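You operate a simulated robot arm through the tools that you are given. There is no shell and no other tool. Be economical: measure what you need, move in short steps, check, and stop when the job is done.

You run a simulated robot arm. Do the job below in one go: nothing can be reset, and whatever is moved stays where it is left.

## Task
Put things in order on the work table. At the end: the white thermometer is in the yellow drip tray; the grain mill stands where the white thermometer stood; the blue dough paddle stands where the white sugar label stood; the clear cup stands where the grain mill stood; the white sugar label stands where the clear cup stood; whatever was shut is shut again. Leave all else as you found it, and nothing knocked over.

It is judged by the outcome, as a careful person would: the job done as asked, and still so three seconds after it is handed in. It fails if anything else is knocked over, pushed out of place, dropped, spilled or broken.

## Robot
A 7-joint arm with a two-finger parallel gripper, fixed in place. Base frame: the origin is at the foot of the arm, x ahead of it, y to its left, z up; the work surface is at about z = 86. Readings come in cm, degrees, newtons and seconds.
With the tool pointing down near the work surface it reaches from about 30 to 70 cm from the base axis. Its first joint turns from -66.0 to 66.0 degrees. Payload 1.57 kg.
The tool frame sits at the grasp point between the pads (the TCP): z along the fingers, y along the line on which they close. The tips reach 3 cm beyond it. The gripper opens to 11 cm. The fingers are 2.4 cm wide and 1.2 cm thick; the gripper's body (4.8 by 11.2 cm) begins 7.8 cm behind the TCP.
Orientation is that of the tool frame in the base frame, as a unit quaternion [x, y, z, w]. With the fingers straight down and closing along the base's y, the tool's x points along the base's -x, its y along +y and its z along -z.

## Interface
- The arm moves only by the tool arm_command. Its argument "rows" is a list of rows, each an object (a shift or turn left out is 0, a gripper value left out holds the last) with "delta_rot": the turn, a rotation vector about the base's x, y, z in units of 120 degrees (1.0 is 120 degrees), a list of three; "translation": the shift along the base's x, y, z in units of 150 mm (1.0 is 150 mm), a list of three; "fingers": the opening in per cent of the stroke, from 0 (shut) to 100 (fully open). In form: [{"delta_rot": [rx, ry, rz], "translation": [x, y, z], "fingers": fingers}, ...]. A call has 1 to 20 rows; each row is the pose to reach, as a shift and turn from the pose commanded when the call began. A call with a number of a shift or a turn outside -1 to 1 is refused whole. A row lasts 0.2 s, in which the tool goes at most 5 cm and 8.6 degrees; a call with a longer step from one row to the next is refused whole, and so is a gripper value outside its range. A pose out of reach is approached as far as the arm can. The call stops where the force on the tool passes 40 N (or 10 N more than at its start, if that is more) or the arm is blocked; 0.2 s more then pass. The fingers move at their own pace (about 10.8 cm/s each) and stop on an object; they squeeze with about 43 N. The grip force told is the motor's: it shows also when the fingers shut on nothing. Time passes only in rows, and 0.2 s behind the last, so rows that repeat a pose let the fingers close. It gives the time, the measured TCP pose, the force on the tool (base axes), the opening and the grip force at its end, in the units of the frame above (readings bear some noise).
- Cameras (640 x 400 px; columns grow to the right, rows downward): "scene" is fixed at [15.95, -38.57, 140.97]; the picture's right is [0.83, -0.55, 0.00], its down [-0.29, -0.43, -0.85] and it looks along [0.47, 0.71, -0.52] (base axes); focal length 321 px, centre (320, 200). "wrist" rides on the gripper at [7, 1.6, -14.1] in the tool frame; the picture's right is [-0.23, 0.97, 0.00], its down [-0.86, -0.20, -0.48] and it looks along [-0.47, -0.11, 0.88] (tool axes); focal length 222 px, centre (320, 200). There is no depth. A picture from a camera that has moved, and an enlarged one, comes with that camera's place and axes in the base frame and with its lens.
- capture(camera): a new picture of that camera. No time passes.
- zoom(camera, box): a new picture of the part [left, top, right, bottom] of that camera's present view, enlarged. No time passes.
- hand_in(): hands the job in; it is judged then, once.

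Work in short steps. Places have to be worked out from the pictures, the camera data and where the tool is seen: move nearer, look again, correct. Check each grasp and each placing, and mend what went wrong. You have 120 turns and 64 pictures in all, those below and enlarged ones among them. Open the gripper and draw the arm clear of the work before you hand the job in, unless the task says otherwise; then end with one line.

The tools are called after "Request:" by a JSON object that holds its "api" and its "payload". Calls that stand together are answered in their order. arm_command: Moves the arm, as the interface text tells. Its arguments: {"type":"object","properties":{"rows":{"type":"array"}},"required":["rows"]} The other tools are called the same way: capture (camera) takes a picture; zoom (camera, box) takes an enlarged picture of a part of a camera's view; hand_in () hands the job in.

At the start:

```text
clock: 0.0
tcp_pos: [40.1, 22.73, 116.22]
tool_rot: [0.001, 1.0, -0.001, 0.0]
wrist_force: [-0.4, -0.7, -0.2]
gripper_width: 10.98
finger_force: 0.1
```

scene: 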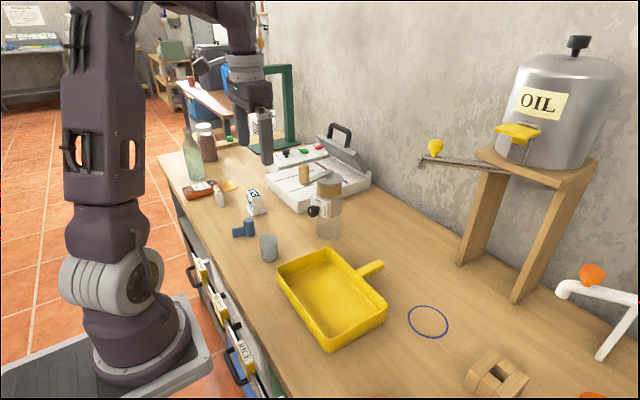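
wrist: 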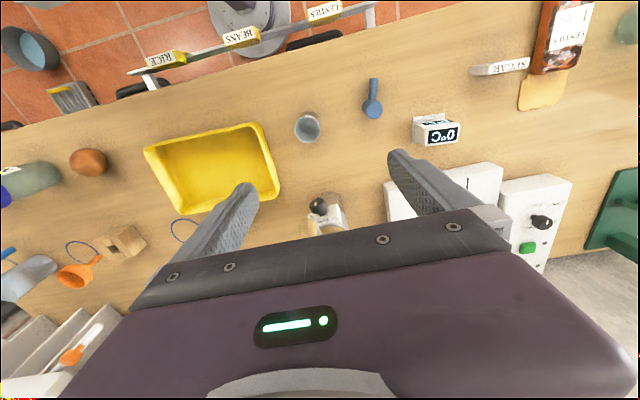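

The pictures show the tray, cup, blue paddle, thermometer, sugar label, and grain mill. I zoom in on the work area to identify and measure them.

Request:
{"api": "zoom", "payload": {"camera": "scene", "box": [160, 110, 400, 260]}}

Request:
{"api": "zoom", "payload": {"camera": "wrist", "box": [240, 20, 640, 270]}}

```text
2.67 times, centred on (280, 185) of scene
camera zoom: at [15.95, -38.57, 140.97], right [0.83, -0.55, 0.0], down [-0.29, -0.43, -0.85], along [0.47, 0.71, -0.52], focal length 857 px, centre (427, 240)
```

zoom: 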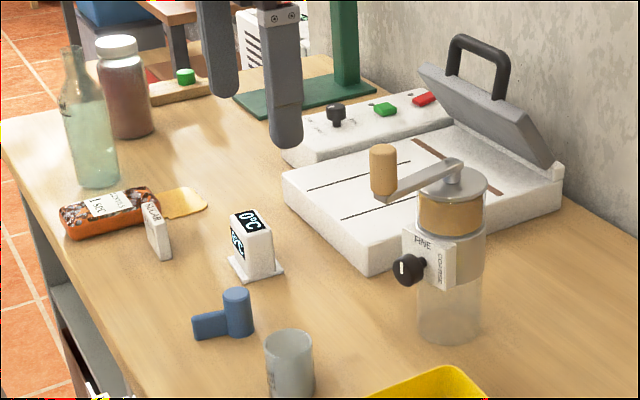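

```text
1.60 times, centred on (440, 145) of wrist
camera zoom: at [33.14, 24.27, 130.37], right [0.23, 0.97, 0.0], down [0.86, -0.2, 0.48], along [0.47, -0.11, -0.88], focal length 355 px, centre (128, 288)
```

zoom: 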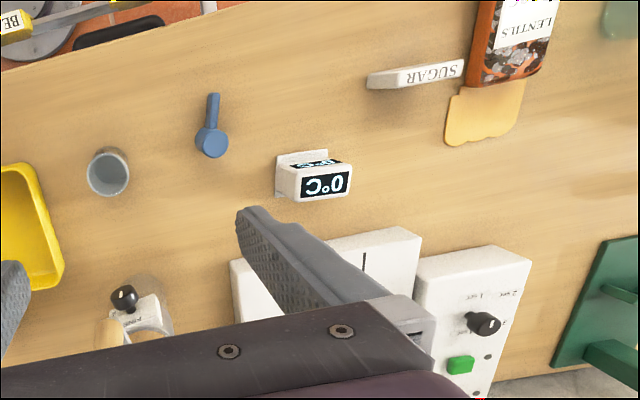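

I estimate thermometer (46,42.5), cup (40,20.4), paddle (39.5,32), sugar label (38,53), mill (57,19.4). I move over the thermometer for a closer look.

Request:
{"api": "arm_command", "payload": {"rows": [{"translation": [0.1, 0.25, -0.1]}, {"translation": [0.2, 0.5, -0.2]}, {"translation": [0.3, 0.75, -0.3]}, {"translation": [0.35, 1.0, -0.4]}, {"translation": [0.35, 1.0, -0.4]}]}}

Request:
{"api": "capture", "payload": {"camera": "wrist"}}

```text
clock: 1.2
tcp_pos: [45.5, 37.7, 109.92]
tool_rot: [0.0, 1.0, 0.0, -0.001]
wrist_force: [-0.1, -0.3, 0.0]
gripper_width: 10.99
finger_force: 0.1
```

```text
59 pictures are left
camera wrist: at [38.52, 39.28, 124.12], right [0.23, 0.97, 0.0], down [0.86, -0.2, 0.48], along [0.47, -0.11, -0.88], focal length 222 px, centre (320, 200)
```

wrist: 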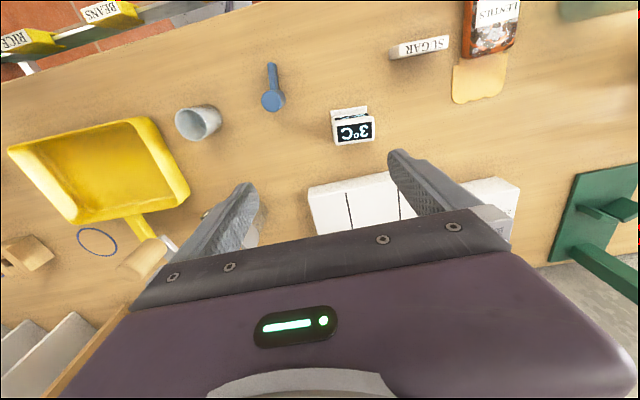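

The thermometer sits a little ahead in view; I enlarge it and the paddle/label for footprint and yaw.

Request:
{"api": "zoom", "payload": {"camera": "wrist", "box": [240, 20, 480, 170]}}

Request:
{"api": "zoom", "payload": {"camera": "scene", "box": [200, 170, 296, 230]}}

```text
2.67 times, centred on (360, 95) of wrist
camera zoom: at [38.52, 39.28, 124.12], right [0.23, 0.97, 0.0], down [0.86, -0.2, 0.48], along [0.47, -0.11, -0.88], focal length 592 px, centre (213, 480)
```

zoom: 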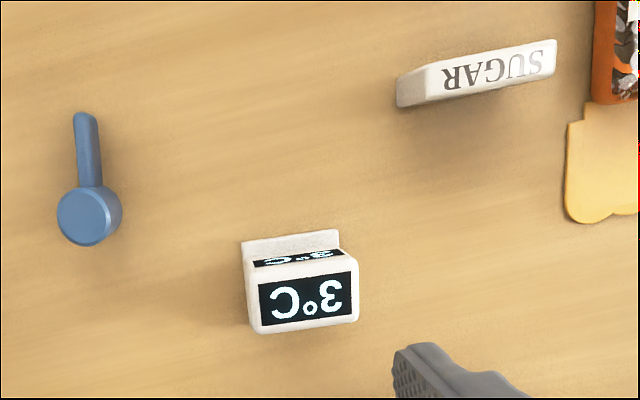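

```text
6.67 times, centred on (248, 200) of scene
camera zoom: at [15.96, -38.57, 140.97], right [0.83, -0.55, 0.0], down [-0.29, -0.43, -0.85], along [0.47, 0.71, -0.52], focal length 2142 px, centre (800, 200)
```

zoom: 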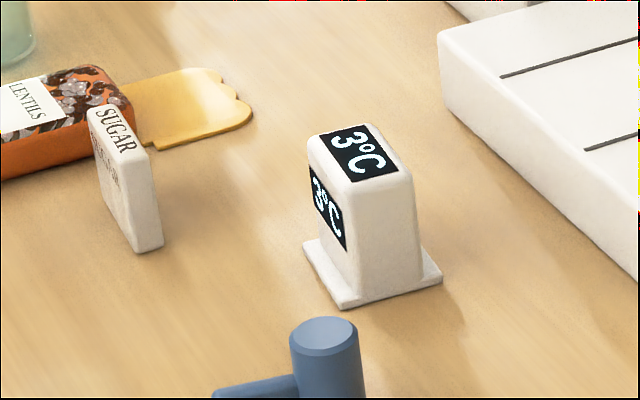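

Thermometer is a 6 cm tall block on a plate (~5×6 cm), centre ≈ (46.1,42.7), yaw ≈ −6°. I line up above it with that yaw at z≈98.

Request:
{"api": "arm_command", "payload": {"rows": [{"translation": [0.03, 0.16, -0.2], "delta_rot": [0, 0, -0.025]}, {"translation": [0.05, 0.333, -0.45], "delta_rot": [0, 0, -0.05]}, {"translation": [0.05, 0.333, -0.7], "delta_rot": [0, 0, -0.05]}, {"translation": [0.05, 0.333, -0.8], "delta_rot": [0, 0, -0.05]}]}}

Request:
{"api": "capture", "payload": {"camera": "wrist"}}

Request:
{"api": "zoom", "payload": {"camera": "scene", "box": [200, 130, 320, 205]}}

```text
clock: 2.2
tcp_pos: [46.07, 42.65, 98.09]
tool_rot: [0.053, 0.999, 0.0, 0.0]
wrist_force: [0.0, -0.3, 0.1]
gripper_width: 11.01
finger_force: 0.0
```

```text
56 pictures are left
camera wrist: at [39.29, 44.95, 112.19], right [0.33, 0.94, 0.0], down [0.83, -0.29, 0.48], along [0.45, -0.16, -0.88], focal length 222 px, centre (320, 200)
```

wrist: 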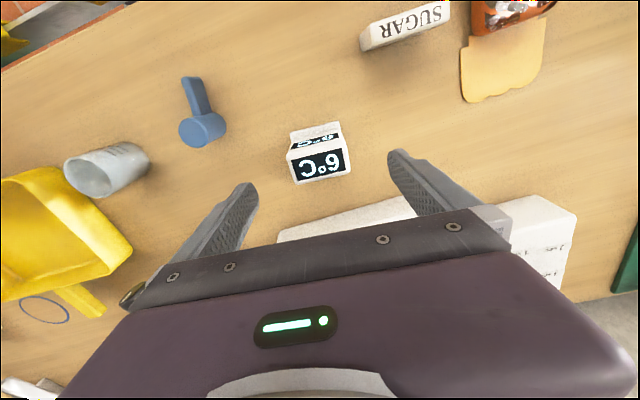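

```text
5.33 times, centred on (260, 168) of scene
camera zoom: at [15.95, -38.57, 140.97], right [0.83, -0.55, 0.0], down [-0.29, -0.43, -0.85], along [0.47, 0.71, -0.52], focal length 1714 px, centre (640, 373)
```

zoom: 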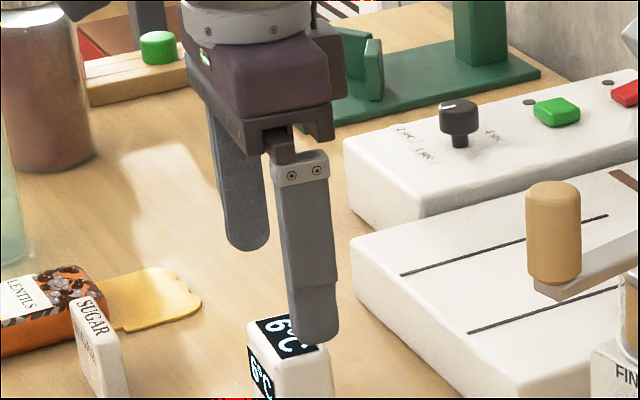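

The pads straddle the block centred at (46.1,42.5), yaw fits. Descend to z≈90.3 and close.

Request:
{"api": "arm_command", "payload": {"rows": [{"translation": [0, 0, -0.25]}, {"translation": [0, -0.005, -0.45]}, {"translation": [0, -0.005, -0.52]}, {"translation": [0, -0.005, -0.52], "fingers": 30}, {"translation": [0, -0.005, -0.52], "fingers": 20}, {"translation": [0, -0.005, -0.52], "fingers": 20}, {"translation": [0, -0.005, -0.52], "fingers": 20}]}}

```text
clock: 3.8
tcp_pos: [46.18, 42.57, 90.32]
tool_rot: [0.052, 0.999, 0.0, 0.0]
wrist_force: [-0.3, 0.1, 0.2]
gripper_width: 5.73
finger_force: 42.9
```

Gripped at 5.7 cm. Lift straight up 12 cm and look at it and at the tray.

Request:
{"api": "arm_command", "payload": {"rows": [{"translation": [0, 0, 0.15], "fingers": 20}, {"translation": [0, 0, 0.4]}, {"translation": [0, 0, 0.65]}, {"translation": [0, 0, 0.9]}, {"translation": [0, 0, 1.0]}, {"translation": [0, 0, 1.0]}]}}

Request:
{"api": "capture", "payload": {"camera": "wrist"}}

Request:
{"api": "capture", "payload": {"camera": "scene"}}

```text
clock: 5.2
tcp_pos: [46.31, 42.64, 105.27]
tool_rot: [0.052, 0.999, 0.0, 0.0]
wrist_force: [-0.6, -0.3, -1.1]
gripper_width: 5.72
finger_force: 42.5
```

```text
54 pictures are left
camera wrist: at [39.52, 45.01, 119.5], right [0.33, 0.94, 0.0], down [0.83, -0.29, 0.48], along [0.45, -0.16, -0.88], focal length 222 px, centre (320, 200)
```

wrist: 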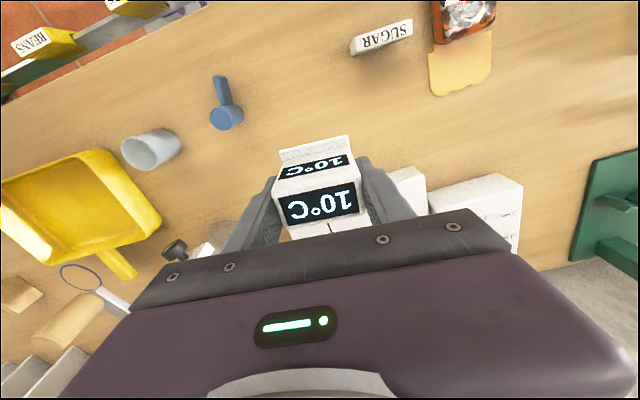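

```text
53 pictures are left
```

scene: 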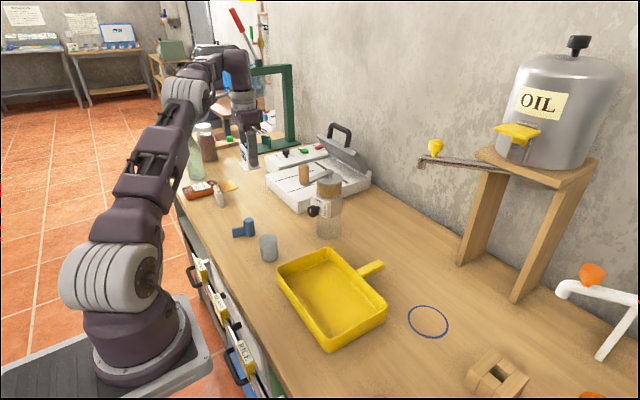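

It is held well. I travel along x≈42 (clear of the mill's crank) toward the tray.

Request:
{"api": "arm_command", "payload": {"rows": [{"translation": [-0.1, -0.3, 0]}, {"translation": [-0.2, -0.6, 0]}, {"translation": [-0.3, -0.9, 0]}, {"translation": [-0.3, -1.0, 0]}]}}

Request:
{"api": "arm_command", "payload": {"rows": [{"translation": [0, -0.3, 0]}, {"translation": [0, -0.6, 0]}, {"translation": [0, -0.9, 0]}, {"translation": [0, -1.0, 0]}, {"translation": [0, -1.0, 0]}]}}

Request:
{"api": "capture", "payload": {"camera": "wrist"}}

```text
clock: 6.2
tcp_pos: [41.41, 27.79, 105.17]
tool_rot: [0.052, 0.999, 0.001, 0.0]
wrist_force: [0.4, -0.7, -0.3]
gripper_width: 5.77
finger_force: 43.4
```

```text
clock: 7.4
tcp_pos: [41.58, 12.41, 105.39]
tool_rot: [0.051, 0.999, -0.001, 0.0]
wrist_force: [-0.5, 1.1, -1.4]
gripper_width: 5.72
finger_force: 43.2
```

```text
52 pictures are left
camera wrist: at [34.8, 14.73, 119.56], right [0.33, 0.95, 0.0], down [0.83, -0.29, 0.48], along [0.45, -0.16, -0.88], focal length 222 px, centre (320, 200)
```

wrist: 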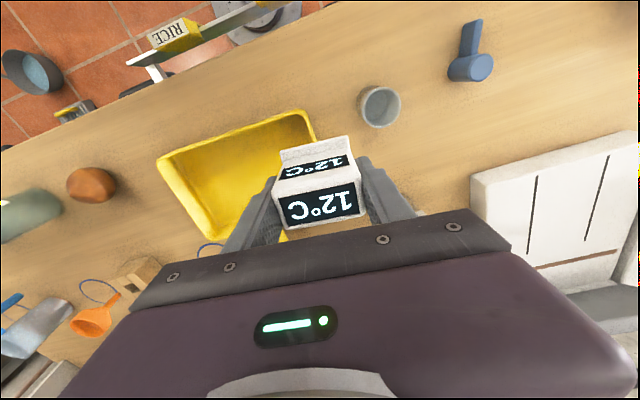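

Tray spans about x 36–51, y −10…12; centre ≈ (43.7,1). I move over its centre and lower to z≈97 to check.

Request:
{"api": "arm_command", "payload": {"rows": [{"translation": [0.05, -0.3, 0]}, {"translation": [0.1, -0.6, 0]}, {"translation": [0.14, -0.76, -0.15]}, {"translation": [0.14, -0.76, -0.4]}, {"translation": [0.14, -0.76, -0.5]}]}}

Request:
{"api": "capture", "payload": {"camera": "wrist"}}

Request:
{"api": "zoom", "payload": {"camera": "scene", "box": [240, 200, 432, 320]}}

```text
clock: 8.6
tcp_pos: [43.63, 1.21, 97.79]
tool_rot: [0.053, 0.999, 0.001, 0.0]
wrist_force: [0.1, 0.1, 0.0]
gripper_width: 5.73
finger_force: 42.7
```

```text
51 pictures are left
camera wrist: at [36.93, 3.58, 112.05], right [0.33, 0.94, 0.0], down [0.83, -0.29, 0.48], along [0.45, -0.16, -0.88], focal length 222 px, centre (320, 200)
```

wrist: 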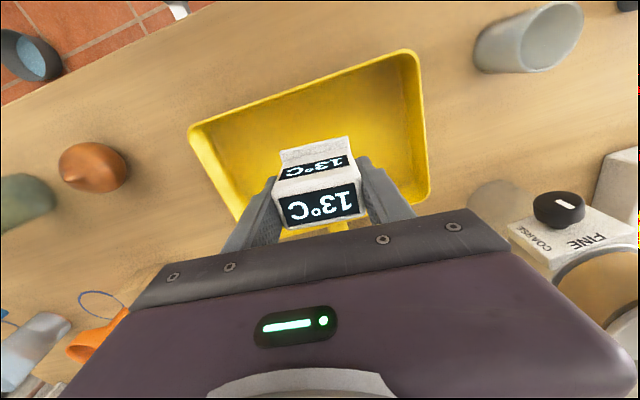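

```text
3.33 times, centred on (336, 260) of scene
camera zoom: at [15.95, -38.57, 140.97], right [0.83, -0.55, 0.0], down [-0.29, -0.43, -0.85], along [0.47, 0.71, -0.52], focal length 1071 px, centre (267, 0)
```

zoom: 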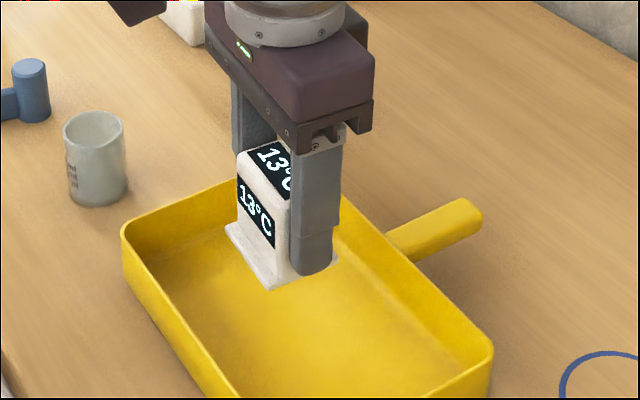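

Well centred inside the tray. Lower toward the floor in small steps.

Request:
{"api": "arm_command", "payload": {"rows": [{"translation": [0, 0, -0.2]}, {"translation": [0, 0, -0.35]}, {"translation": [0, 0, -0.42]}, {"translation": [0, 0, -0.43]}, {"translation": [0, 0, -0.44]}, {"translation": [0, 0, -0.44]}]}}

Request:
{"api": "zoom", "payload": {"camera": "scene", "box": [270, 220, 400, 330]}}

```text
clock: 10.0
tcp_pos: [43.64, 1.16, 91.2]
tool_rot: [0.053, 0.999, -0.001, 0.0]
wrist_force: [0.8, -0.1, -0.9]
gripper_width: 5.7
finger_force: 42.9
```

```text
3.64 times, centred on (335, 275) of scene
camera zoom: at [15.96, -38.57, 140.97], right [0.83, -0.55, 0.0], down [-0.29, -0.43, -0.85], along [0.47, 0.71, -0.52], focal length 1169 px, centre (266, -73)
```

zoom: 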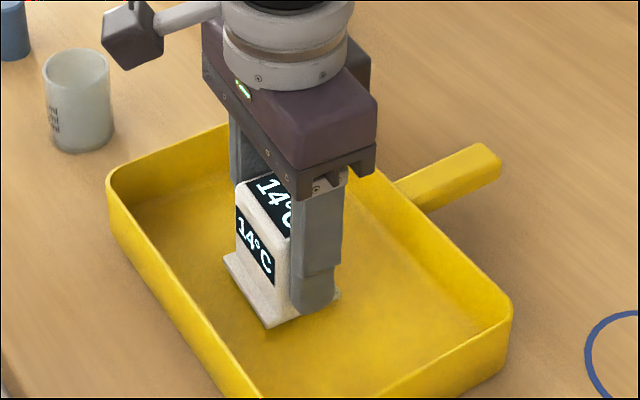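

No contact force yet at z=91.2; step down finely.

Request:
{"api": "arm_command", "payload": {"rows": [{"translation": [0, 0, -0.01]}, {"translation": [0, 0, -0.02]}, {"translation": [0, 0, -0.02]}]}}

Request:
{"api": "arm_command", "payload": {"rows": [{"translation": [0, 0, -0.01]}, {"translation": [0, 0, -0.02]}, {"translation": [0, 0, -0.02]}]}}

```text
clock: 10.8
tcp_pos: [43.71, 1.24, 90.93]
tool_rot: [0.052, 0.999, 0.0, 0.0]
wrist_force: [0.3, 1.0, -1.1]
gripper_width: 5.73
finger_force: 43.0
```

```text
clock: 11.6
tcp_pos: [43.66, 1.12, 90.62]
tool_rot: [0.052, 0.999, 0.0, 0.0]
wrist_force: [-0.2, -0.4, 6.2]
gripper_width: 5.74
finger_force: 43.2
```

Contact (6 N). Open moderately and rise.

Request:
{"api": "arm_command", "payload": {"rows": [{"translation": [0, 0, 0.005], "fingers": 60}, {"translation": [0, 0, 0.005], "fingers": 75}, {"translation": [0, 0, 0.01], "fingers": 75}, {"translation": [0, 0, 0.25]}, {"translation": [0, 0, 0.5]}, {"translation": [0, 0, 0.8]}, {"translation": [0, 0, 1.0], "fingers": 100}, {"translation": [0, 0, 1.0], "fingers": 100}]}}

Request:
{"api": "capture", "payload": {"camera": "scene"}}

Request:
{"api": "capture", "payload": {"camera": "wrist"}}

```text
clock: 13.4
tcp_pos: [43.9, 1.24, 105.54]
tool_rot: [0.053, 0.999, 0.0, 0.0]
wrist_force: [-0.3, 0.0, 0.1]
gripper_width: 11.01
finger_force: 0.1
```

```text
48 pictures are left
```

scene: 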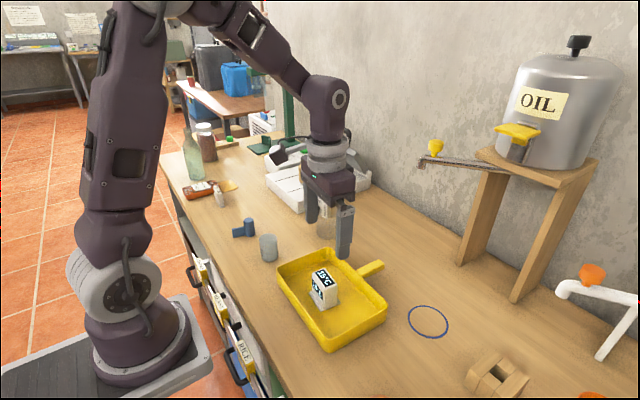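

```text
47 pictures are left
camera wrist: at [37.09, 3.57, 119.83], right [0.33, 0.94, 0.0], down [0.83, -0.29, 0.48], along [0.45, -0.16, -0.88], focal length 222 px, centre (320, 200)
```

wrist: 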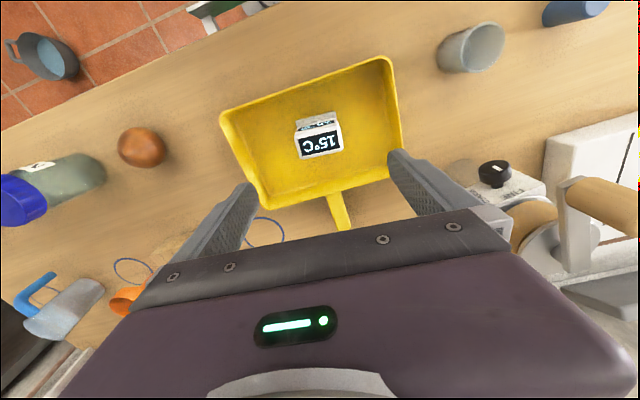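

Thermometer stands upright in the tray. Next, the mill: rise and move to view it from above, undoing the yaw.

Request:
{"api": "arm_command", "payload": {"rows": [{"translation": [0, 0.0, 0.25], "delta_rot": [0, 0, 0.02]}, {"translation": [0, 0.0, 0.5], "delta_rot": [0, 0, 0.05]}, {"translation": [0.05, 0.25, 0.7], "delta_rot": [0, 0, 0.05]}, {"translation": [0.15, 0.5, 0.85], "delta_rot": [0, 0, 0.05]}, {"translation": [0.25, 0.75, 0.85], "delta_rot": [0, 0, 0.05]}, {"translation": [0.28, 1.0, 0.85], "delta_rot": [0, 0, 0.05]}, {"translation": [0.28, 1.0, 0.85], "delta_rot": [0, 0, 0.05]}]}}

Request:
{"api": "capture", "payload": {"camera": "wrist"}}

Request:
{"api": "zoom", "payload": {"camera": "scene", "box": [280, 150, 376, 250]}}

```text
clock: 15.0
tcp_pos: [47.98, 16.34, 118.54]
tool_rot: [0.0, 1.0, 0.0, 0.001]
wrist_force: [0.4, 0.6, -1.0]
gripper_width: 11.0
finger_force: 0.1
```

```text
46 pictures are left
camera wrist: at [41.0, 17.95, 132.7], right [0.23, 0.97, 0.0], down [0.86, -0.2, 0.48], along [0.47, -0.11, -0.88], focal length 222 px, centre (320, 200)
```

wrist: 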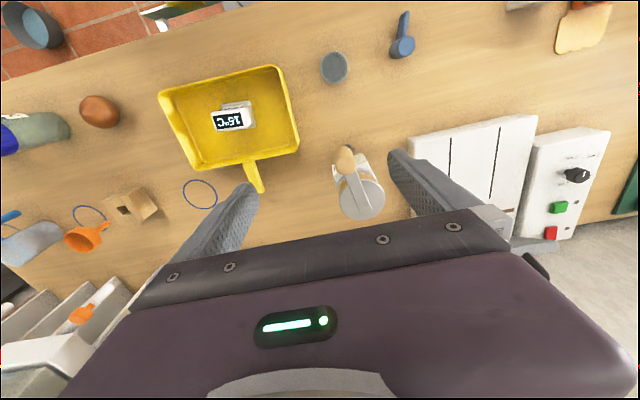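

```text
4.00 times, centred on (328, 200) of scene
camera zoom: at [15.96, -38.57, 140.97], right [0.83, -0.55, 0.0], down [-0.29, -0.43, -0.85], along [0.47, 0.71, -0.52], focal length 1285 px, centre (288, 200)
```

zoom: 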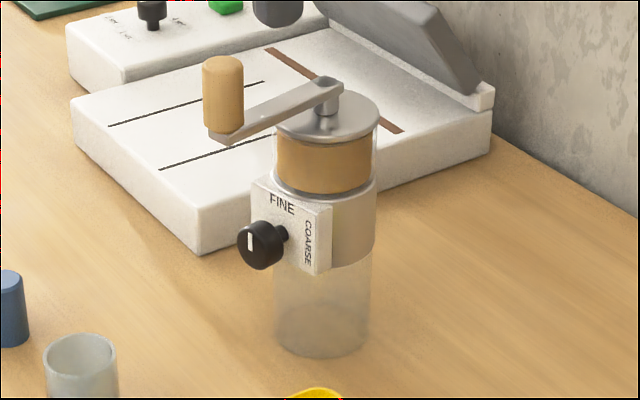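

I enlarge the mill from above to find crank direction and centre.

Request:
{"api": "zoom", "payload": {"camera": "wrist", "box": [280, 120, 440, 220]}}

```text
4.00 times, centred on (360, 170) of wrist
camera zoom: at [41.0, 17.95, 132.7], right [0.23, 0.97, 0.0], down [0.86, -0.2, 0.48], along [0.47, -0.11, -0.88], focal length 888 px, centre (160, 320)
```

zoom: 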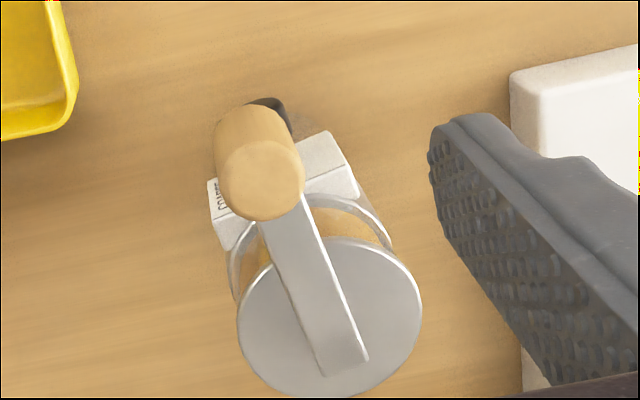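

Mill centre ≈ (58.1,20.5), cap top ≈103.5, crank top ≈105.5, crank knob at ≈(50.2,19.2) rising to ≈108.5. A y-closing grasp on the metal sleeve at z≈98.7 clears the crank; I move above it first.

Request:
{"api": "arm_command", "payload": {"rows": [{"translation": [0.25, 0.1, 0]}, {"translation": [0.5, 0.2, 0]}, {"translation": [0.675, 0.277, -0.1]}, {"translation": [0.675, 0.277, -0.3]}, {"translation": [0.675, 0.277, -0.36]}, {"translation": [0.675, 0.277, -0.36]}]}}

Request:
{"api": "capture", "payload": {"camera": "wrist"}}

Request:
{"api": "zoom", "payload": {"camera": "scene", "box": [264, 120, 392, 250]}}

```text
clock: 16.4
tcp_pos: [57.92, 20.58, 113.1]
tool_rot: [-0.001, 1.0, 0.0, 0.001]
wrist_force: [-0.1, -0.5, -0.2]
gripper_width: 10.99
finger_force: 0.0
```

```text
43 pictures are left
camera wrist: at [51.01, 22.05, 127.27], right [0.23, 0.97, 0.0], down [0.86, -0.2, 0.48], along [0.47, -0.11, -0.88], focal length 222 px, centre (320, 200)
```

wrist: 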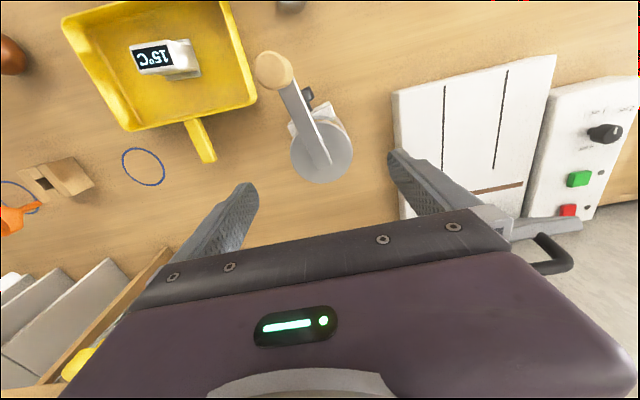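

```text
3.08 times, centred on (328, 185) of scene
camera zoom: at [15.95, -38.57, 140.97], right [0.83, -0.55, 0.0], down [-0.29, -0.43, -0.85], along [0.47, 0.71, -0.52], focal length 989 px, centre (295, 246)
```

zoom: 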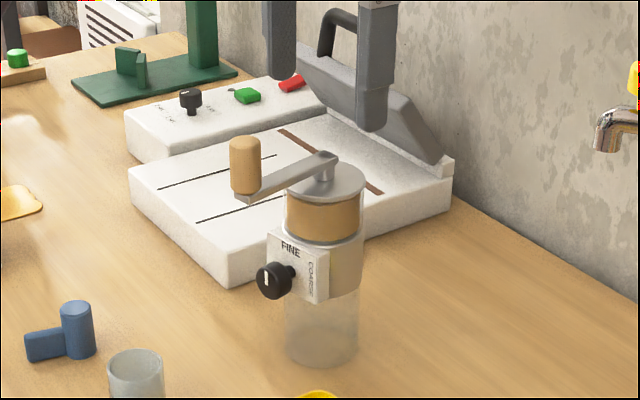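

Alignment confirmed: cap centre at (58.0,20.5). Descend to z≈100 and check clearances.

Request:
{"api": "arm_command", "payload": {"rows": [{"translation": [0.005, 0, -0.25]}, {"translation": [0.005, 0, -0.5]}, {"translation": [0.005, 0, -0.75]}, {"translation": [0.005, 0, -0.86]}, {"translation": [0.005, 0, -0.86]}]}}

Request:
{"api": "zoom", "payload": {"camera": "scene", "box": [264, 120, 392, 250]}}

Request:
{"api": "capture", "payload": {"camera": "wrist"}}

```text
clock: 17.6
tcp_pos: [58.17, 20.28, 100.08]
tool_rot: [0.0, 1.0, 0.0, 0.001]
wrist_force: [0.4, 0.3, 0.1]
gripper_width: 10.99
finger_force: 0.1
```

```text
3.08 times, centred on (328, 185) of scene
camera zoom: at [15.95, -38.57, 140.97], right [0.83, -0.55, 0.0], down [-0.29, -0.43, -0.85], along [0.47, 0.71, -0.52], focal length 989 px, centre (295, 246)
```

zoom: 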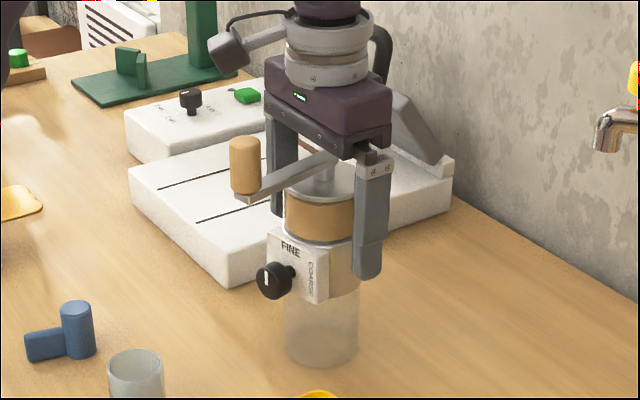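

```text
40 pictures are left
camera wrist: at [51.11, 21.89, 114.25], right [0.23, 0.97, 0.0], down [0.86, -0.2, 0.48], along [0.47, -0.11, -0.88], focal length 222 px, centre (320, 200)
```

wrist: 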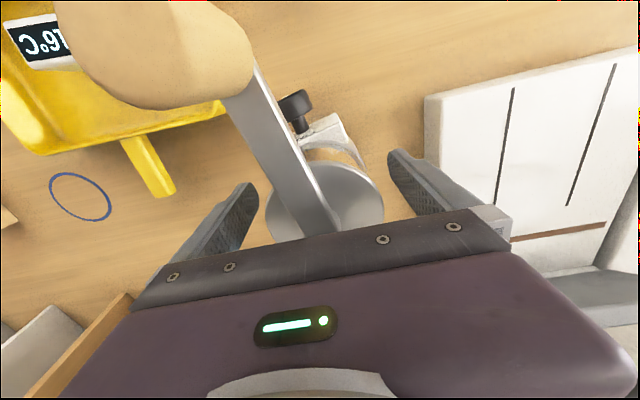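

Clear of crank and knob. Lower to z≈98.8 and close on the sleeve.

Request:
{"api": "arm_command", "payload": {"rows": [{"translation": [-0.005, 0.01, -0.06]}, {"translation": [-0.005, 0.01, -0.09]}, {"translation": [-0.005, 0.01, -0.09], "fingers": 70}, {"translation": [-0.005, 0.01, -0.09], "fingers": 50}, {"translation": [-0.005, 0.01, -0.09], "fingers": 40}, {"translation": [-0.005, 0.01, -0.09], "fingers": 40}]}}

Request:
{"api": "zoom", "payload": {"camera": "scene", "box": [264, 120, 392, 250]}}

```text
clock: 19.0
tcp_pos: [58.17, 20.48, 98.75]
tool_rot: [0.0, 1.0, 0.0, 0.001]
wrist_force: [0.0, 1.5, 0.0]
gripper_width: 6.71
finger_force: 42.9
```

```text
3.08 times, centred on (328, 185) of scene
camera zoom: at [15.96, -38.57, 140.97], right [0.83, -0.55, 0.0], down [-0.29, -0.43, -0.85], along [0.47, 0.71, -0.52], focal length 989 px, centre (295, 246)
```

zoom: 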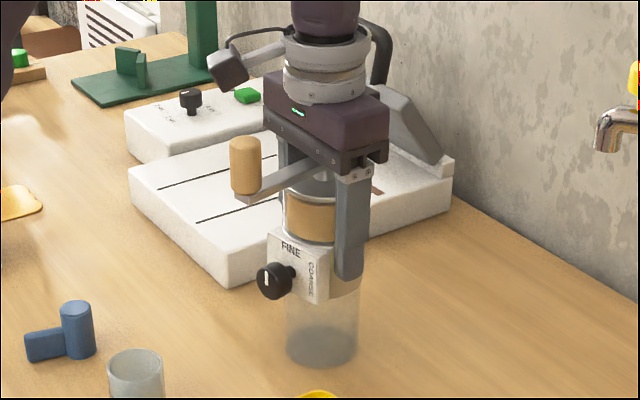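

Gripped at 6.7 cm. Lift 1.5 cm gently, then check that the jar comes along.

Request:
{"api": "arm_command", "payload": {"rows": [{"translation": [0, 0, 0.04]}, {"translation": [0, 0, 0.08]}, {"translation": [0, 0, 0.12]}, {"translation": [0, 0, 0.16]}, {"translation": [0, 0, 0.16]}]}}

Request:
{"api": "zoom", "payload": {"camera": "scene", "box": [264, 120, 392, 250]}}

```text
clock: 20.2
tcp_pos: [58.05, 20.63, 101.17]
tool_rot: [0.0, 1.0, 0.0, -0.001]
wrist_force: [0.1, -0.4, -5.5]
gripper_width: 6.74
finger_force: 42.9
```

```text
3.08 times, centred on (328, 185) of scene
camera zoom: at [15.96, -38.57, 140.97], right [0.83, -0.55, 0.0], down [-0.29, -0.43, -0.85], along [0.47, 0.71, -0.52], focal length 989 px, centre (295, 246)
```

zoom: 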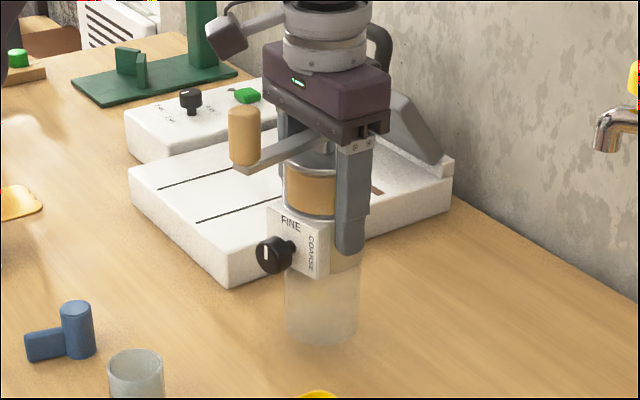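

Whole mill lifts cleanly (~0.55 kg). Raise further and move back in x, then over in y.

Request:
{"api": "arm_command", "payload": {"rows": [{"translation": [0, 0, 0.2]}, {"translation": [0, 0, 0.4]}, {"translation": [-0.1, 0, 0.5]}, {"translation": [-0.3, 0.1, 0.5]}, {"translation": [-0.5, 0.25, 0.5]}, {"translation": [-0.7, 0.4, 0.5]}, {"translation": [-0.8, 0.6, 0.5]}, {"translation": [-0.8, 0.8, 0.5]}, {"translation": [-0.8, 0.95, 0.5]}, {"translation": [-0.8, 0.95, 0.5]}]}}

Request:
{"api": "arm_command", "payload": {"rows": [{"translation": [0, 0.2, 0]}, {"translation": [0, 0.4, 0]}, {"translation": [0, 0.5, 0]}, {"translation": [0, 0.53, 0]}, {"translation": [0, 0.53, 0]}]}}

Request:
{"api": "capture", "payload": {"camera": "scene"}}

```text
clock: 22.4
tcp_pos: [46.25, 34.87, 108.6]
tool_rot: [0.0, 1.0, 0.0, 0.0]
wrist_force: [0.5, -0.4, -4.5]
gripper_width: 6.71
finger_force: 43.3
```

```text
clock: 23.6
tcp_pos: [46.06, 42.25, 108.07]
tool_rot: [0.003, 1.0, -0.005, -0.003]
wrist_force: [0.0, -0.9, -4.4]
gripper_width: 6.74
finger_force: 42.9
out of reach, approached as far as the arm can: row 4
```

```text
37 pictures are left
```

scene: 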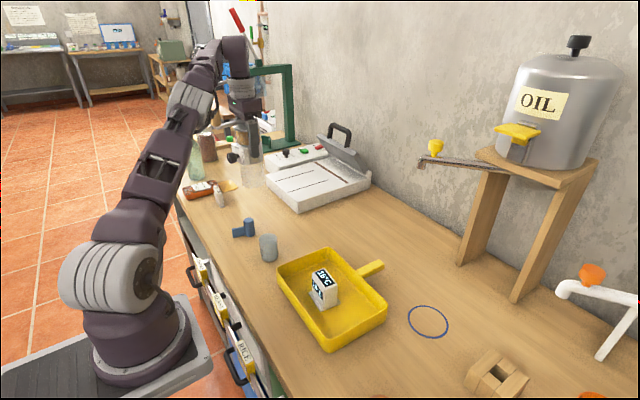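

Near the reach limit at this height; lowering will bring it back in. Lower to bottom ≈ 2 cm above the table and check the spot.

Request:
{"api": "arm_command", "payload": {"rows": [{"translation": [0, 0, -0.15]}, {"translation": [0, 0, -0.35]}, {"translation": [0, 0, -0.5]}, {"translation": [0, 0, -0.5]}, {"translation": [0, 0, -0.5]}]}}

Request:
{"api": "zoom", "payload": {"camera": "scene", "box": [180, 120, 308, 220]}}

```text
clock: 24.8
tcp_pos: [46.12, 42.8, 101.23]
tool_rot: [-0.001, 1.0, 0.0, 0.0]
wrist_force: [-0.1, -0.3, -4.8]
gripper_width: 6.74
finger_force: 42.8
```

```text
4.00 times, centred on (244, 170) of scene
camera zoom: at [15.96, -38.56, 140.97], right [0.83, -0.55, 0.0], down [-0.29, -0.43, -0.85], along [0.47, 0.71, -0.52], focal length 1285 px, centre (624, 320)
```

zoom: 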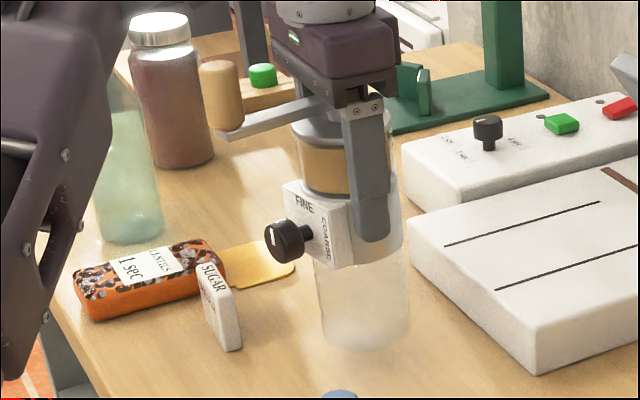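

Orientation restored, at (46.1,42.8). Lower to contact (expected at TCP z≈98.75).

Request:
{"api": "arm_command", "payload": {"rows": [{"translation": [0, 0, -0.08]}, {"translation": [0, 0, -0.13]}, {"translation": [0, 0, -0.15]}, {"translation": [0, 0, -0.16]}, {"translation": [0, 0, -0.16]}]}}

```text
clock: 26.0
tcp_pos: [46.07, 42.66, 98.8]
tool_rot: [0.0, 1.0, 0.0, 0.0]
wrist_force: [0.4, 0.2, -5.1]
gripper_width: 6.75
finger_force: 42.4
```

Still carrying the weight; finer step down.

Request:
{"api": "arm_command", "payload": {"rows": [{"translation": [0, 0, -0.008]}, {"translation": [0, 0, -0.015]}, {"translation": [0, 0, -0.015]}]}}

```text
clock: 26.8
tcp_pos: [46.15, 42.66, 98.66]
tool_rot: [0.0, 1.0, 0.0, 0.0]
wrist_force: [-2.9, -4.2, 15.9]
gripper_width: 6.74
finger_force: 42.9
```

Contact. Relieve slightly, release, and rise straight up.

Request:
{"api": "arm_command", "payload": {"rows": [{"translation": [0, 0, 0.005]}, {"translation": [0, 0, 0.005], "fingers": 75}, {"translation": [0, 0, 0.005], "fingers": 100}, {"translation": [0, 0, 0.005], "fingers": 100}, {"translation": [0, 0, 0.2]}, {"translation": [0, 0, 0.45]}, {"translation": [0, 0, 0.7]}, {"translation": [0, 0, 0.75]}, {"translation": [0, 0, 0.75]}]}}

Request:
{"api": "zoom", "payload": {"camera": "scene", "box": [180, 120, 308, 220]}}

```text
clock: 28.8
tcp_pos: [45.47, 42.51, 107.68]
tool_rot: [-0.014, 1.0, -0.018, -0.007]
wrist_force: [-0.8, 0.7, 0.1]
gripper_width: 11.0
finger_force: 0.1
out of reach, approached as far as the arm can: row 7, 8
```

```text
4.00 times, centred on (244, 170) of scene
camera zoom: at [15.95, -38.57, 140.97], right [0.83, -0.55, 0.0], down [-0.29, -0.43, -0.85], along [0.47, 0.71, -0.52], focal length 1285 px, centre (624, 320)
```

zoom: 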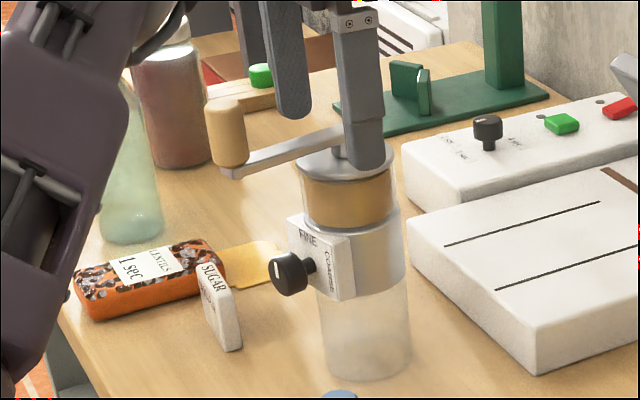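

Mill stands well; arm is at its reach limit here. With the crank between the open fingers I pull back in −x while rising, then look.

Request:
{"api": "arm_command", "payload": {"rows": [{"translation": [-0.12, 0, 0]}, {"translation": [-0.25, 0, 0.03]}, {"translation": [-0.33, 0, 0.2]}, {"translation": [-0.33, 0, 0.4]}, {"translation": [-0.33, 0, 0.5]}, {"translation": [-0.33, 0, 0.5]}]}}

Request:
{"api": "capture", "payload": {"camera": "wrist"}}

```text
clock: 30.2
tcp_pos: [41.16, 41.23, 116.59]
tool_rot: [0.0, 1.0, 0.0, 0.0]
wrist_force: [0.0, -0.5, 0.4]
gripper_width: 11.01
finger_force: 0.0
out of reach, approached as far as the arm can: row 4, 5, 6
```

```text
34 pictures are left
camera wrist: at [34.24, 42.76, 130.8], right [0.23, 0.97, 0.0], down [0.86, -0.2, 0.48], along [0.47, -0.11, -0.88], focal length 222 px, centre (320, 200)
```

wrist: 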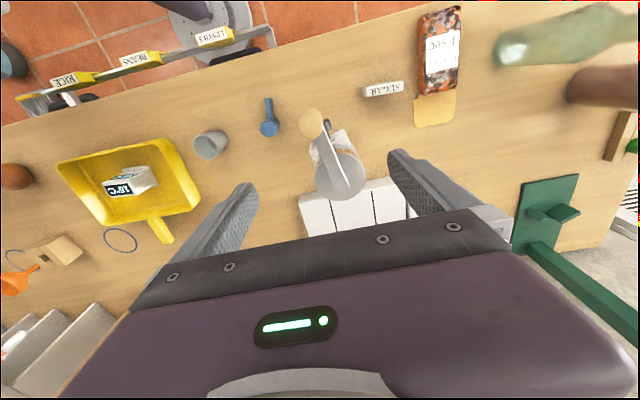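

All is in place; cap at (45.7,42.8). Now move over to the cup.

Request:
{"api": "arm_command", "payload": {"rows": [{"translation": [-0.02, -0.3, 0]}, {"translation": [-0.04, -0.6, 0]}, {"translation": [-0.06, -0.9, 0]}, {"translation": [-0.08, -1.0, -0.1]}, {"translation": [-0.08, -1.0, -0.2]}, {"translation": [-0.08, -1.0, -0.2]}]}}

Request:
{"api": "arm_command", "payload": {"rows": [{"translation": [0.0, -0.3, -0.2]}, {"translation": [0, -0.48, -0.45]}, {"translation": [0, -0.48, -0.6]}, {"translation": [0, -0.48, -0.6]}]}}

Request:
{"api": "capture", "payload": {"camera": "wrist"}}

Request:
{"api": "zoom", "payload": {"camera": "scene", "box": [220, 200, 316, 275]}}

```text
clock: 31.6
tcp_pos: [40.09, 26.19, 113.6]
tool_rot: [0.0, 1.0, 0.0, 0.0]
wrist_force: [0.3, 1.2, 0.2]
gripper_width: 11.02
finger_force: 0.1
```

```text
refused: row 1 steps farther than a row can; nothing moved
```

```text
33 pictures are left
camera wrist: at [33.15, 27.76, 127.81], right [0.23, 0.97, 0.0], down [0.86, -0.2, 0.48], along [0.47, -0.11, -0.88], focal length 222 px, centre (320, 200)
```

wrist: 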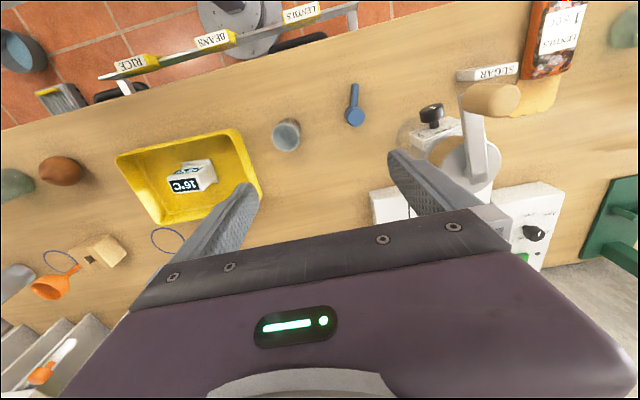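

```text
5.33 times, centred on (268, 238) of scene
camera zoom: at [15.95, -38.57, 140.97], right [0.83, -0.55, 0.0], down [-0.29, -0.43, -0.85], along [0.47, 0.71, -0.52], focal length 1714 px, centre (597, 0)
```

zoom: 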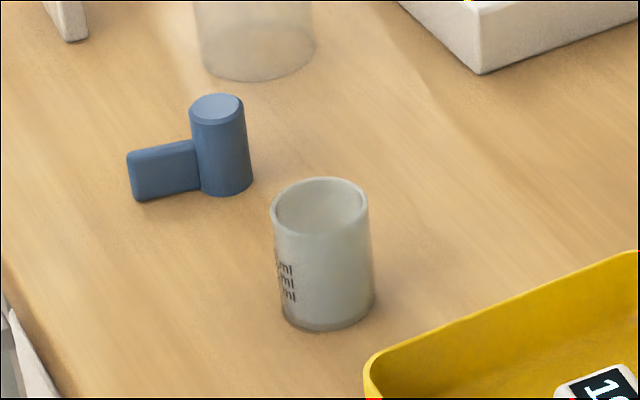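

Cup centre ≈ (39.7,20.5), 4.6 cm wide, top ≈ 91.7. Move above it with the fingers at 80%.

Request:
{"api": "arm_command", "payload": {"rows": [{"translation": [-0.02, -0.2, -0.2], "fingers": 80}, {"translation": [-0.025, -0.38, -0.45]}, {"translation": [-0.025, -0.38, -0.75]}, {"translation": [-0.025, -0.38, -1.0]}, {"translation": [-0.025, -0.38, -1.0]}]}}

Request:
{"api": "capture", "payload": {"camera": "wrist"}}

```text
clock: 32.8
tcp_pos: [39.61, 20.49, 98.42]
tool_rot: [-0.001, 1.0, 0.0, 0.0]
wrist_force: [-0.2, 0.1, -0.7]
gripper_width: 8.8
finger_force: 0.0
```

```text
31 pictures are left
camera wrist: at [32.67, 22.17, 112.65], right [0.23, 0.97, 0.0], down [0.86, -0.2, 0.48], along [0.47, -0.11, -0.88], focal length 222 px, centre (320, 200)
```

wrist: 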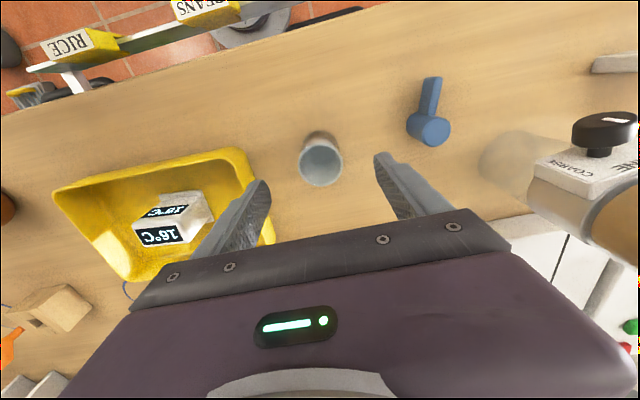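

Aligned (rim at 39.5,20.6). Descend to z≈90 and close.

Request:
{"api": "arm_command", "payload": {"rows": [{"translation": [-0.003, 0.007, -0.25]}, {"translation": [-0.003, 0.007, -0.45]}, {"translation": [-0.003, 0.007, -0.56]}, {"translation": [-0.003, 0.007, -0.56], "fingers": 50}, {"translation": [-0.003, 0.007, -0.56], "fingers": 25}, {"translation": [-0.003, 0.007, -0.56], "fingers": 25}, {"translation": [-0.003, 0.007, -0.56], "fingers": 25}]}}

```text
clock: 34.4
tcp_pos: [39.6, 20.77, 90.07]
tool_rot: [0.0, 1.0, 0.0, 0.0]
wrist_force: [-0.2, -0.3, 0.1]
gripper_width: 4.28
finger_force: 43.1
```

Gripped at 4.3 cm. Lift and carry along +x to the mill's old spot (58.1,20.5).

Request:
{"api": "arm_command", "payload": {"rows": [{"translation": [0, 0, 0.15]}, {"translation": [0, 0, 0.35]}, {"translation": [0.1, 0, 0.55]}, {"translation": [0.3, 0, 0.6]}, {"translation": [0.6, 0, 0.6]}, {"translation": [0.9, 0, 0.6]}, {"translation": [1.0, 0, 0.6]}, {"translation": [1.0, 0, 0.6]}]}}

Request:
{"api": "arm_command", "payload": {"rows": [{"translation": [0.15, 0, 0]}, {"translation": [0.233, -0.01, -0.1]}, {"translation": [0.233, -0.01, -0.3]}, {"translation": [0.233, -0.01, -0.45]}, {"translation": [0.233, -0.01, -0.45]}]}}

Request:
{"api": "zoom", "payload": {"camera": "scene", "box": [264, 120, 392, 250]}}

```text
clock: 36.2
tcp_pos: [54.42, 20.52, 99.18]
tool_rot: [-0.001, 1.0, 0.0, 0.0]
wrist_force: [-0.5, 0.8, 0.2]
gripper_width: 4.26
finger_force: 42.6
```

```text
clock: 37.4
tcp_pos: [58.25, 20.39, 92.49]
tool_rot: [0.0, 1.0, 0.0, 0.0]
wrist_force: [-0.8, 0.2, 0.1]
gripper_width: 4.29
finger_force: 42.9
```

```text
3.08 times, centred on (328, 185) of scene
camera zoom: at [15.96, -38.57, 140.97], right [0.83, -0.55, 0.0], down [-0.29, -0.43, -0.85], along [0.47, 0.71, -0.52], focal length 989 px, centre (295, 246)
```

zoom: 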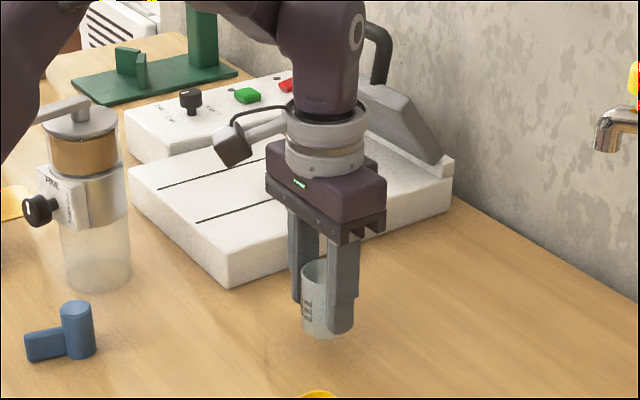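

Over the spot at (58.2,20.4). Lower to near contact.

Request:
{"api": "arm_command", "payload": {"rows": [{"translation": [0, 0.005, -0.08]}, {"translation": [0, 0.005, -0.14]}, {"translation": [0, 0.005, -0.155]}, {"translation": [0, 0.005, -0.155]}]}}

Request:
{"api": "arm_command", "payload": {"rows": [{"translation": [0, 0, -0.005]}, {"translation": [0, 0, -0.01]}, {"translation": [0, 0, -0.01]}]}}

```text
clock: 38.4
tcp_pos: [58.3, 20.58, 90.16]
tool_rot: [0.0, 1.0, 0.0, 0.0]
wrist_force: [-4.8, -2.5, 24.8]
gripper_width: 4.26
finger_force: 43.0
```

```text
clock: 39.2
tcp_pos: [58.27, 20.5, 90.03]
tool_rot: [-0.001, 1.0, 0.001, 0.003]
wrist_force: [5.0, 3.9, 35.4]
gripper_width: 4.2
finger_force: 42.9
```

Firm contact; relieve by 0.25 cm, then release and rise.

Request:
{"api": "arm_command", "payload": {"rows": [{"translation": [0, 0, 0.012]}, {"translation": [0, 0, 0.015]}]}}

```text
clock: 39.8
tcp_pos: [58.11, 20.36, 90.08]
tool_rot: [0.0, 1.0, 0.0, 0.0]
wrist_force: [7.1, 1.8, 18.4]
gripper_width: 4.2
finger_force: 43.7
```

Request:
{"api": "arm_command", "payload": {"rows": [{"translation": [0, 0, 0.006]}, {"translation": [0, 0, 0.008]}]}}

Request:
{"api": "zoom", "payload": {"camera": "scene", "box": [290, 180, 370, 250]}}

```text
clock: 40.4
tcp_pos: [57.97, 20.47, 90.1]
tool_rot: [0.0, 1.0, -0.001, -0.002]
wrist_force: [0.5, -0.1, -1.4]
gripper_width: 4.24
finger_force: 43.1
```

```text
5.71 times, centred on (330, 215) of scene
camera zoom: at [15.95, -38.57, 140.97], right [0.83, -0.55, 0.0], down [-0.29, -0.43, -0.85], along [0.47, 0.71, -0.52], focal length 1836 px, centre (263, 114)
```

zoom: 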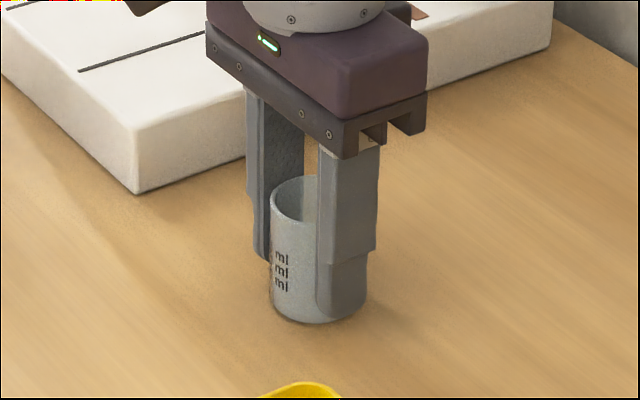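

Force is now zero, cup upright and on the table. Release, rise.

Request:
{"api": "arm_command", "payload": {"rows": [{"translation": [0, 0, 0], "fingers": 55}, {"translation": [0, 0, 0], "fingers": 80}, {"translation": [0, 0, 0], "fingers": 80}, {"translation": [0, 0, 0.2]}, {"translation": [0, 0, 0.5]}, {"translation": [0, 0, 0.8]}, {"translation": [0, 0, 1.0]}, {"translation": [0, 0, 1.0]}]}}

Request:
{"api": "capture", "payload": {"camera": "scene"}}

Request:
{"api": "capture", "payload": {"camera": "wrist"}}

```text
clock: 42.2
tcp_pos: [58.24, 20.34, 105.27]
tool_rot: [0.0, 1.0, -0.001, 0.0]
wrist_force: [0.0, -0.8, 0.3]
gripper_width: 8.8
finger_force: 0.2
```

```text
28 pictures are left
```

scene: 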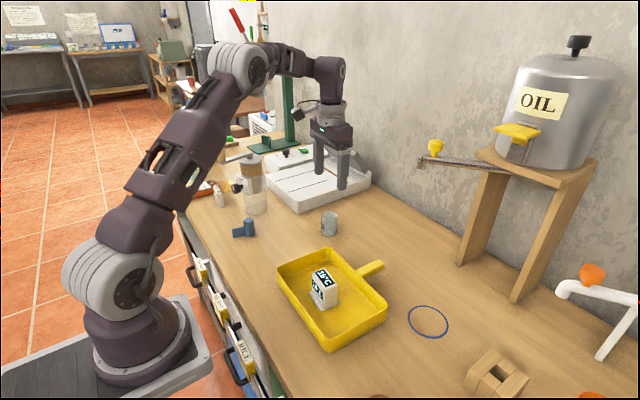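

```text
27 pictures are left
camera wrist: at [51.29, 21.96, 119.43], right [0.23, 0.97, 0.0], down [0.86, -0.2, 0.48], along [0.47, -0.11, -0.88], focal length 222 px, centre (320, 200)
```

wrist: 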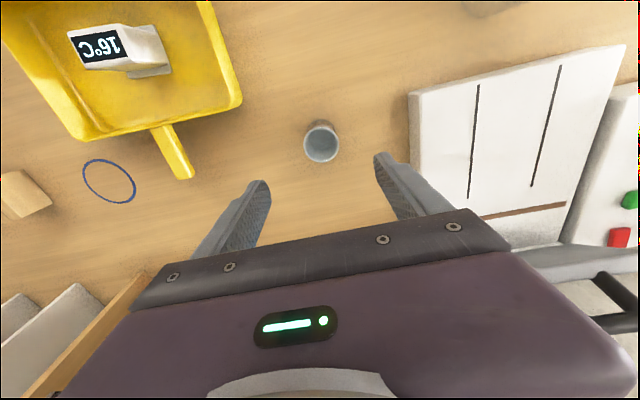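

Cup is in place. Next the sugar label: travel high (z≈115) and inward to avoid the mill's crank.

Request:
{"api": "arm_command", "payload": {"rows": [{"translation": [0, 0, 0.3]}, {"translation": [-0.15, 0, 0.55]}, {"translation": [-0.4, 0.1, 0.65]}, {"translation": [-0.65, 0.25, 0.65]}, {"translation": [-0.85, 0.45, 0.65]}, {"translation": [-1.0, 0.7, 0.65]}, {"translation": [-1.0, 0.9, 0.65]}, {"translation": [-1.0, 0.9, 0.65]}]}}

Request:
{"api": "arm_command", "payload": {"rows": [{"translation": [-0.25, 0.2, 0]}, {"translation": [-0.5, 0.4, 0]}, {"translation": [-0.6, 0.65, 0]}, {"translation": [-0.6, 0.9, 0]}, {"translation": [-0.6, 0.9, 0]}]}}

Request:
{"api": "capture", "payload": {"camera": "wrist"}}

```text
clock: 44.0
tcp_pos: [43.16, 34.07, 115.12]
tool_rot: [0.0, 1.0, 0.0, 0.0]
wrist_force: [0.0, -0.1, 0.5]
gripper_width: 8.81
finger_force: 0.1
```

```text
clock: 45.2
tcp_pos: [33.51, 47.07, 114.9]
tool_rot: [-0.015, 1.0, -0.008, 0.005]
wrist_force: [1.0, 0.4, -0.1]
gripper_width: 8.8
finger_force: 0.1
out of reach, approached as far as the arm can: row 4
```

```text
26 pictures are left
camera wrist: at [26.32, 48.68, 129.0], right [0.2, 0.98, -0.01], down [0.86, -0.17, 0.49], along [0.48, -0.11, -0.87], focal length 222 px, centre (320, 200)
```

wrist: 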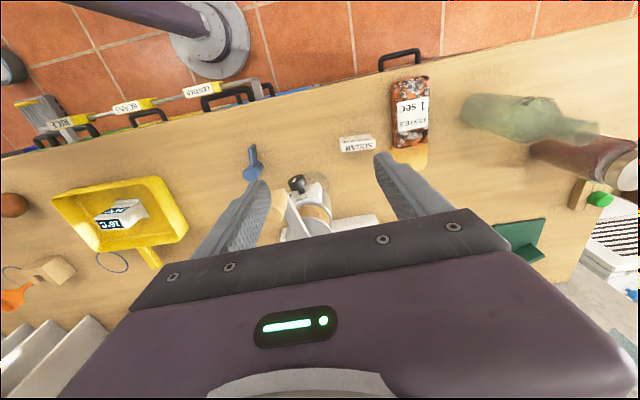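

Reach limit here at this height; moving outward and down together beside the crank, toward above the label.

Request:
{"api": "arm_command", "payload": {"rows": [{"translation": [0, 0.1, -0.1]}, {"translation": [0.02, 0.2, -0.25]}, {"translation": [0.05, 0.33, -0.45]}, {"translation": [0.08, 0.36, -0.65]}, {"translation": [0.08, 0.36, -0.65]}]}}

Request:
{"api": "capture", "payload": {"camera": "wrist"}}

```text
clock: 46.4
tcp_pos: [34.03, 51.45, 106.15]
tool_rot: [-0.001, 1.0, 0.001, 0.001]
wrist_force: [0.3, -1.1, -0.2]
gripper_width: 8.81
finger_force: 0.1
out of reach, approached as far as the arm can: row 1, 2, 3, 4, 5
```

```text
25 pictures are left
camera wrist: at [27.06, 53.07, 120.38], right [0.22, 0.97, 0.0], down [0.86, -0.2, 0.48], along [0.47, -0.11, -0.88], focal length 222 px, centre (320, 200)
```

wrist: 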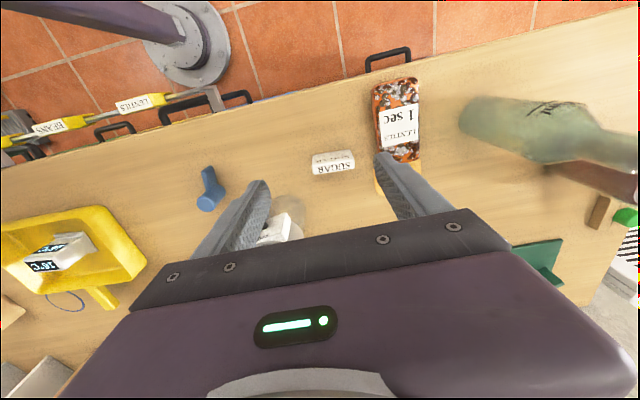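

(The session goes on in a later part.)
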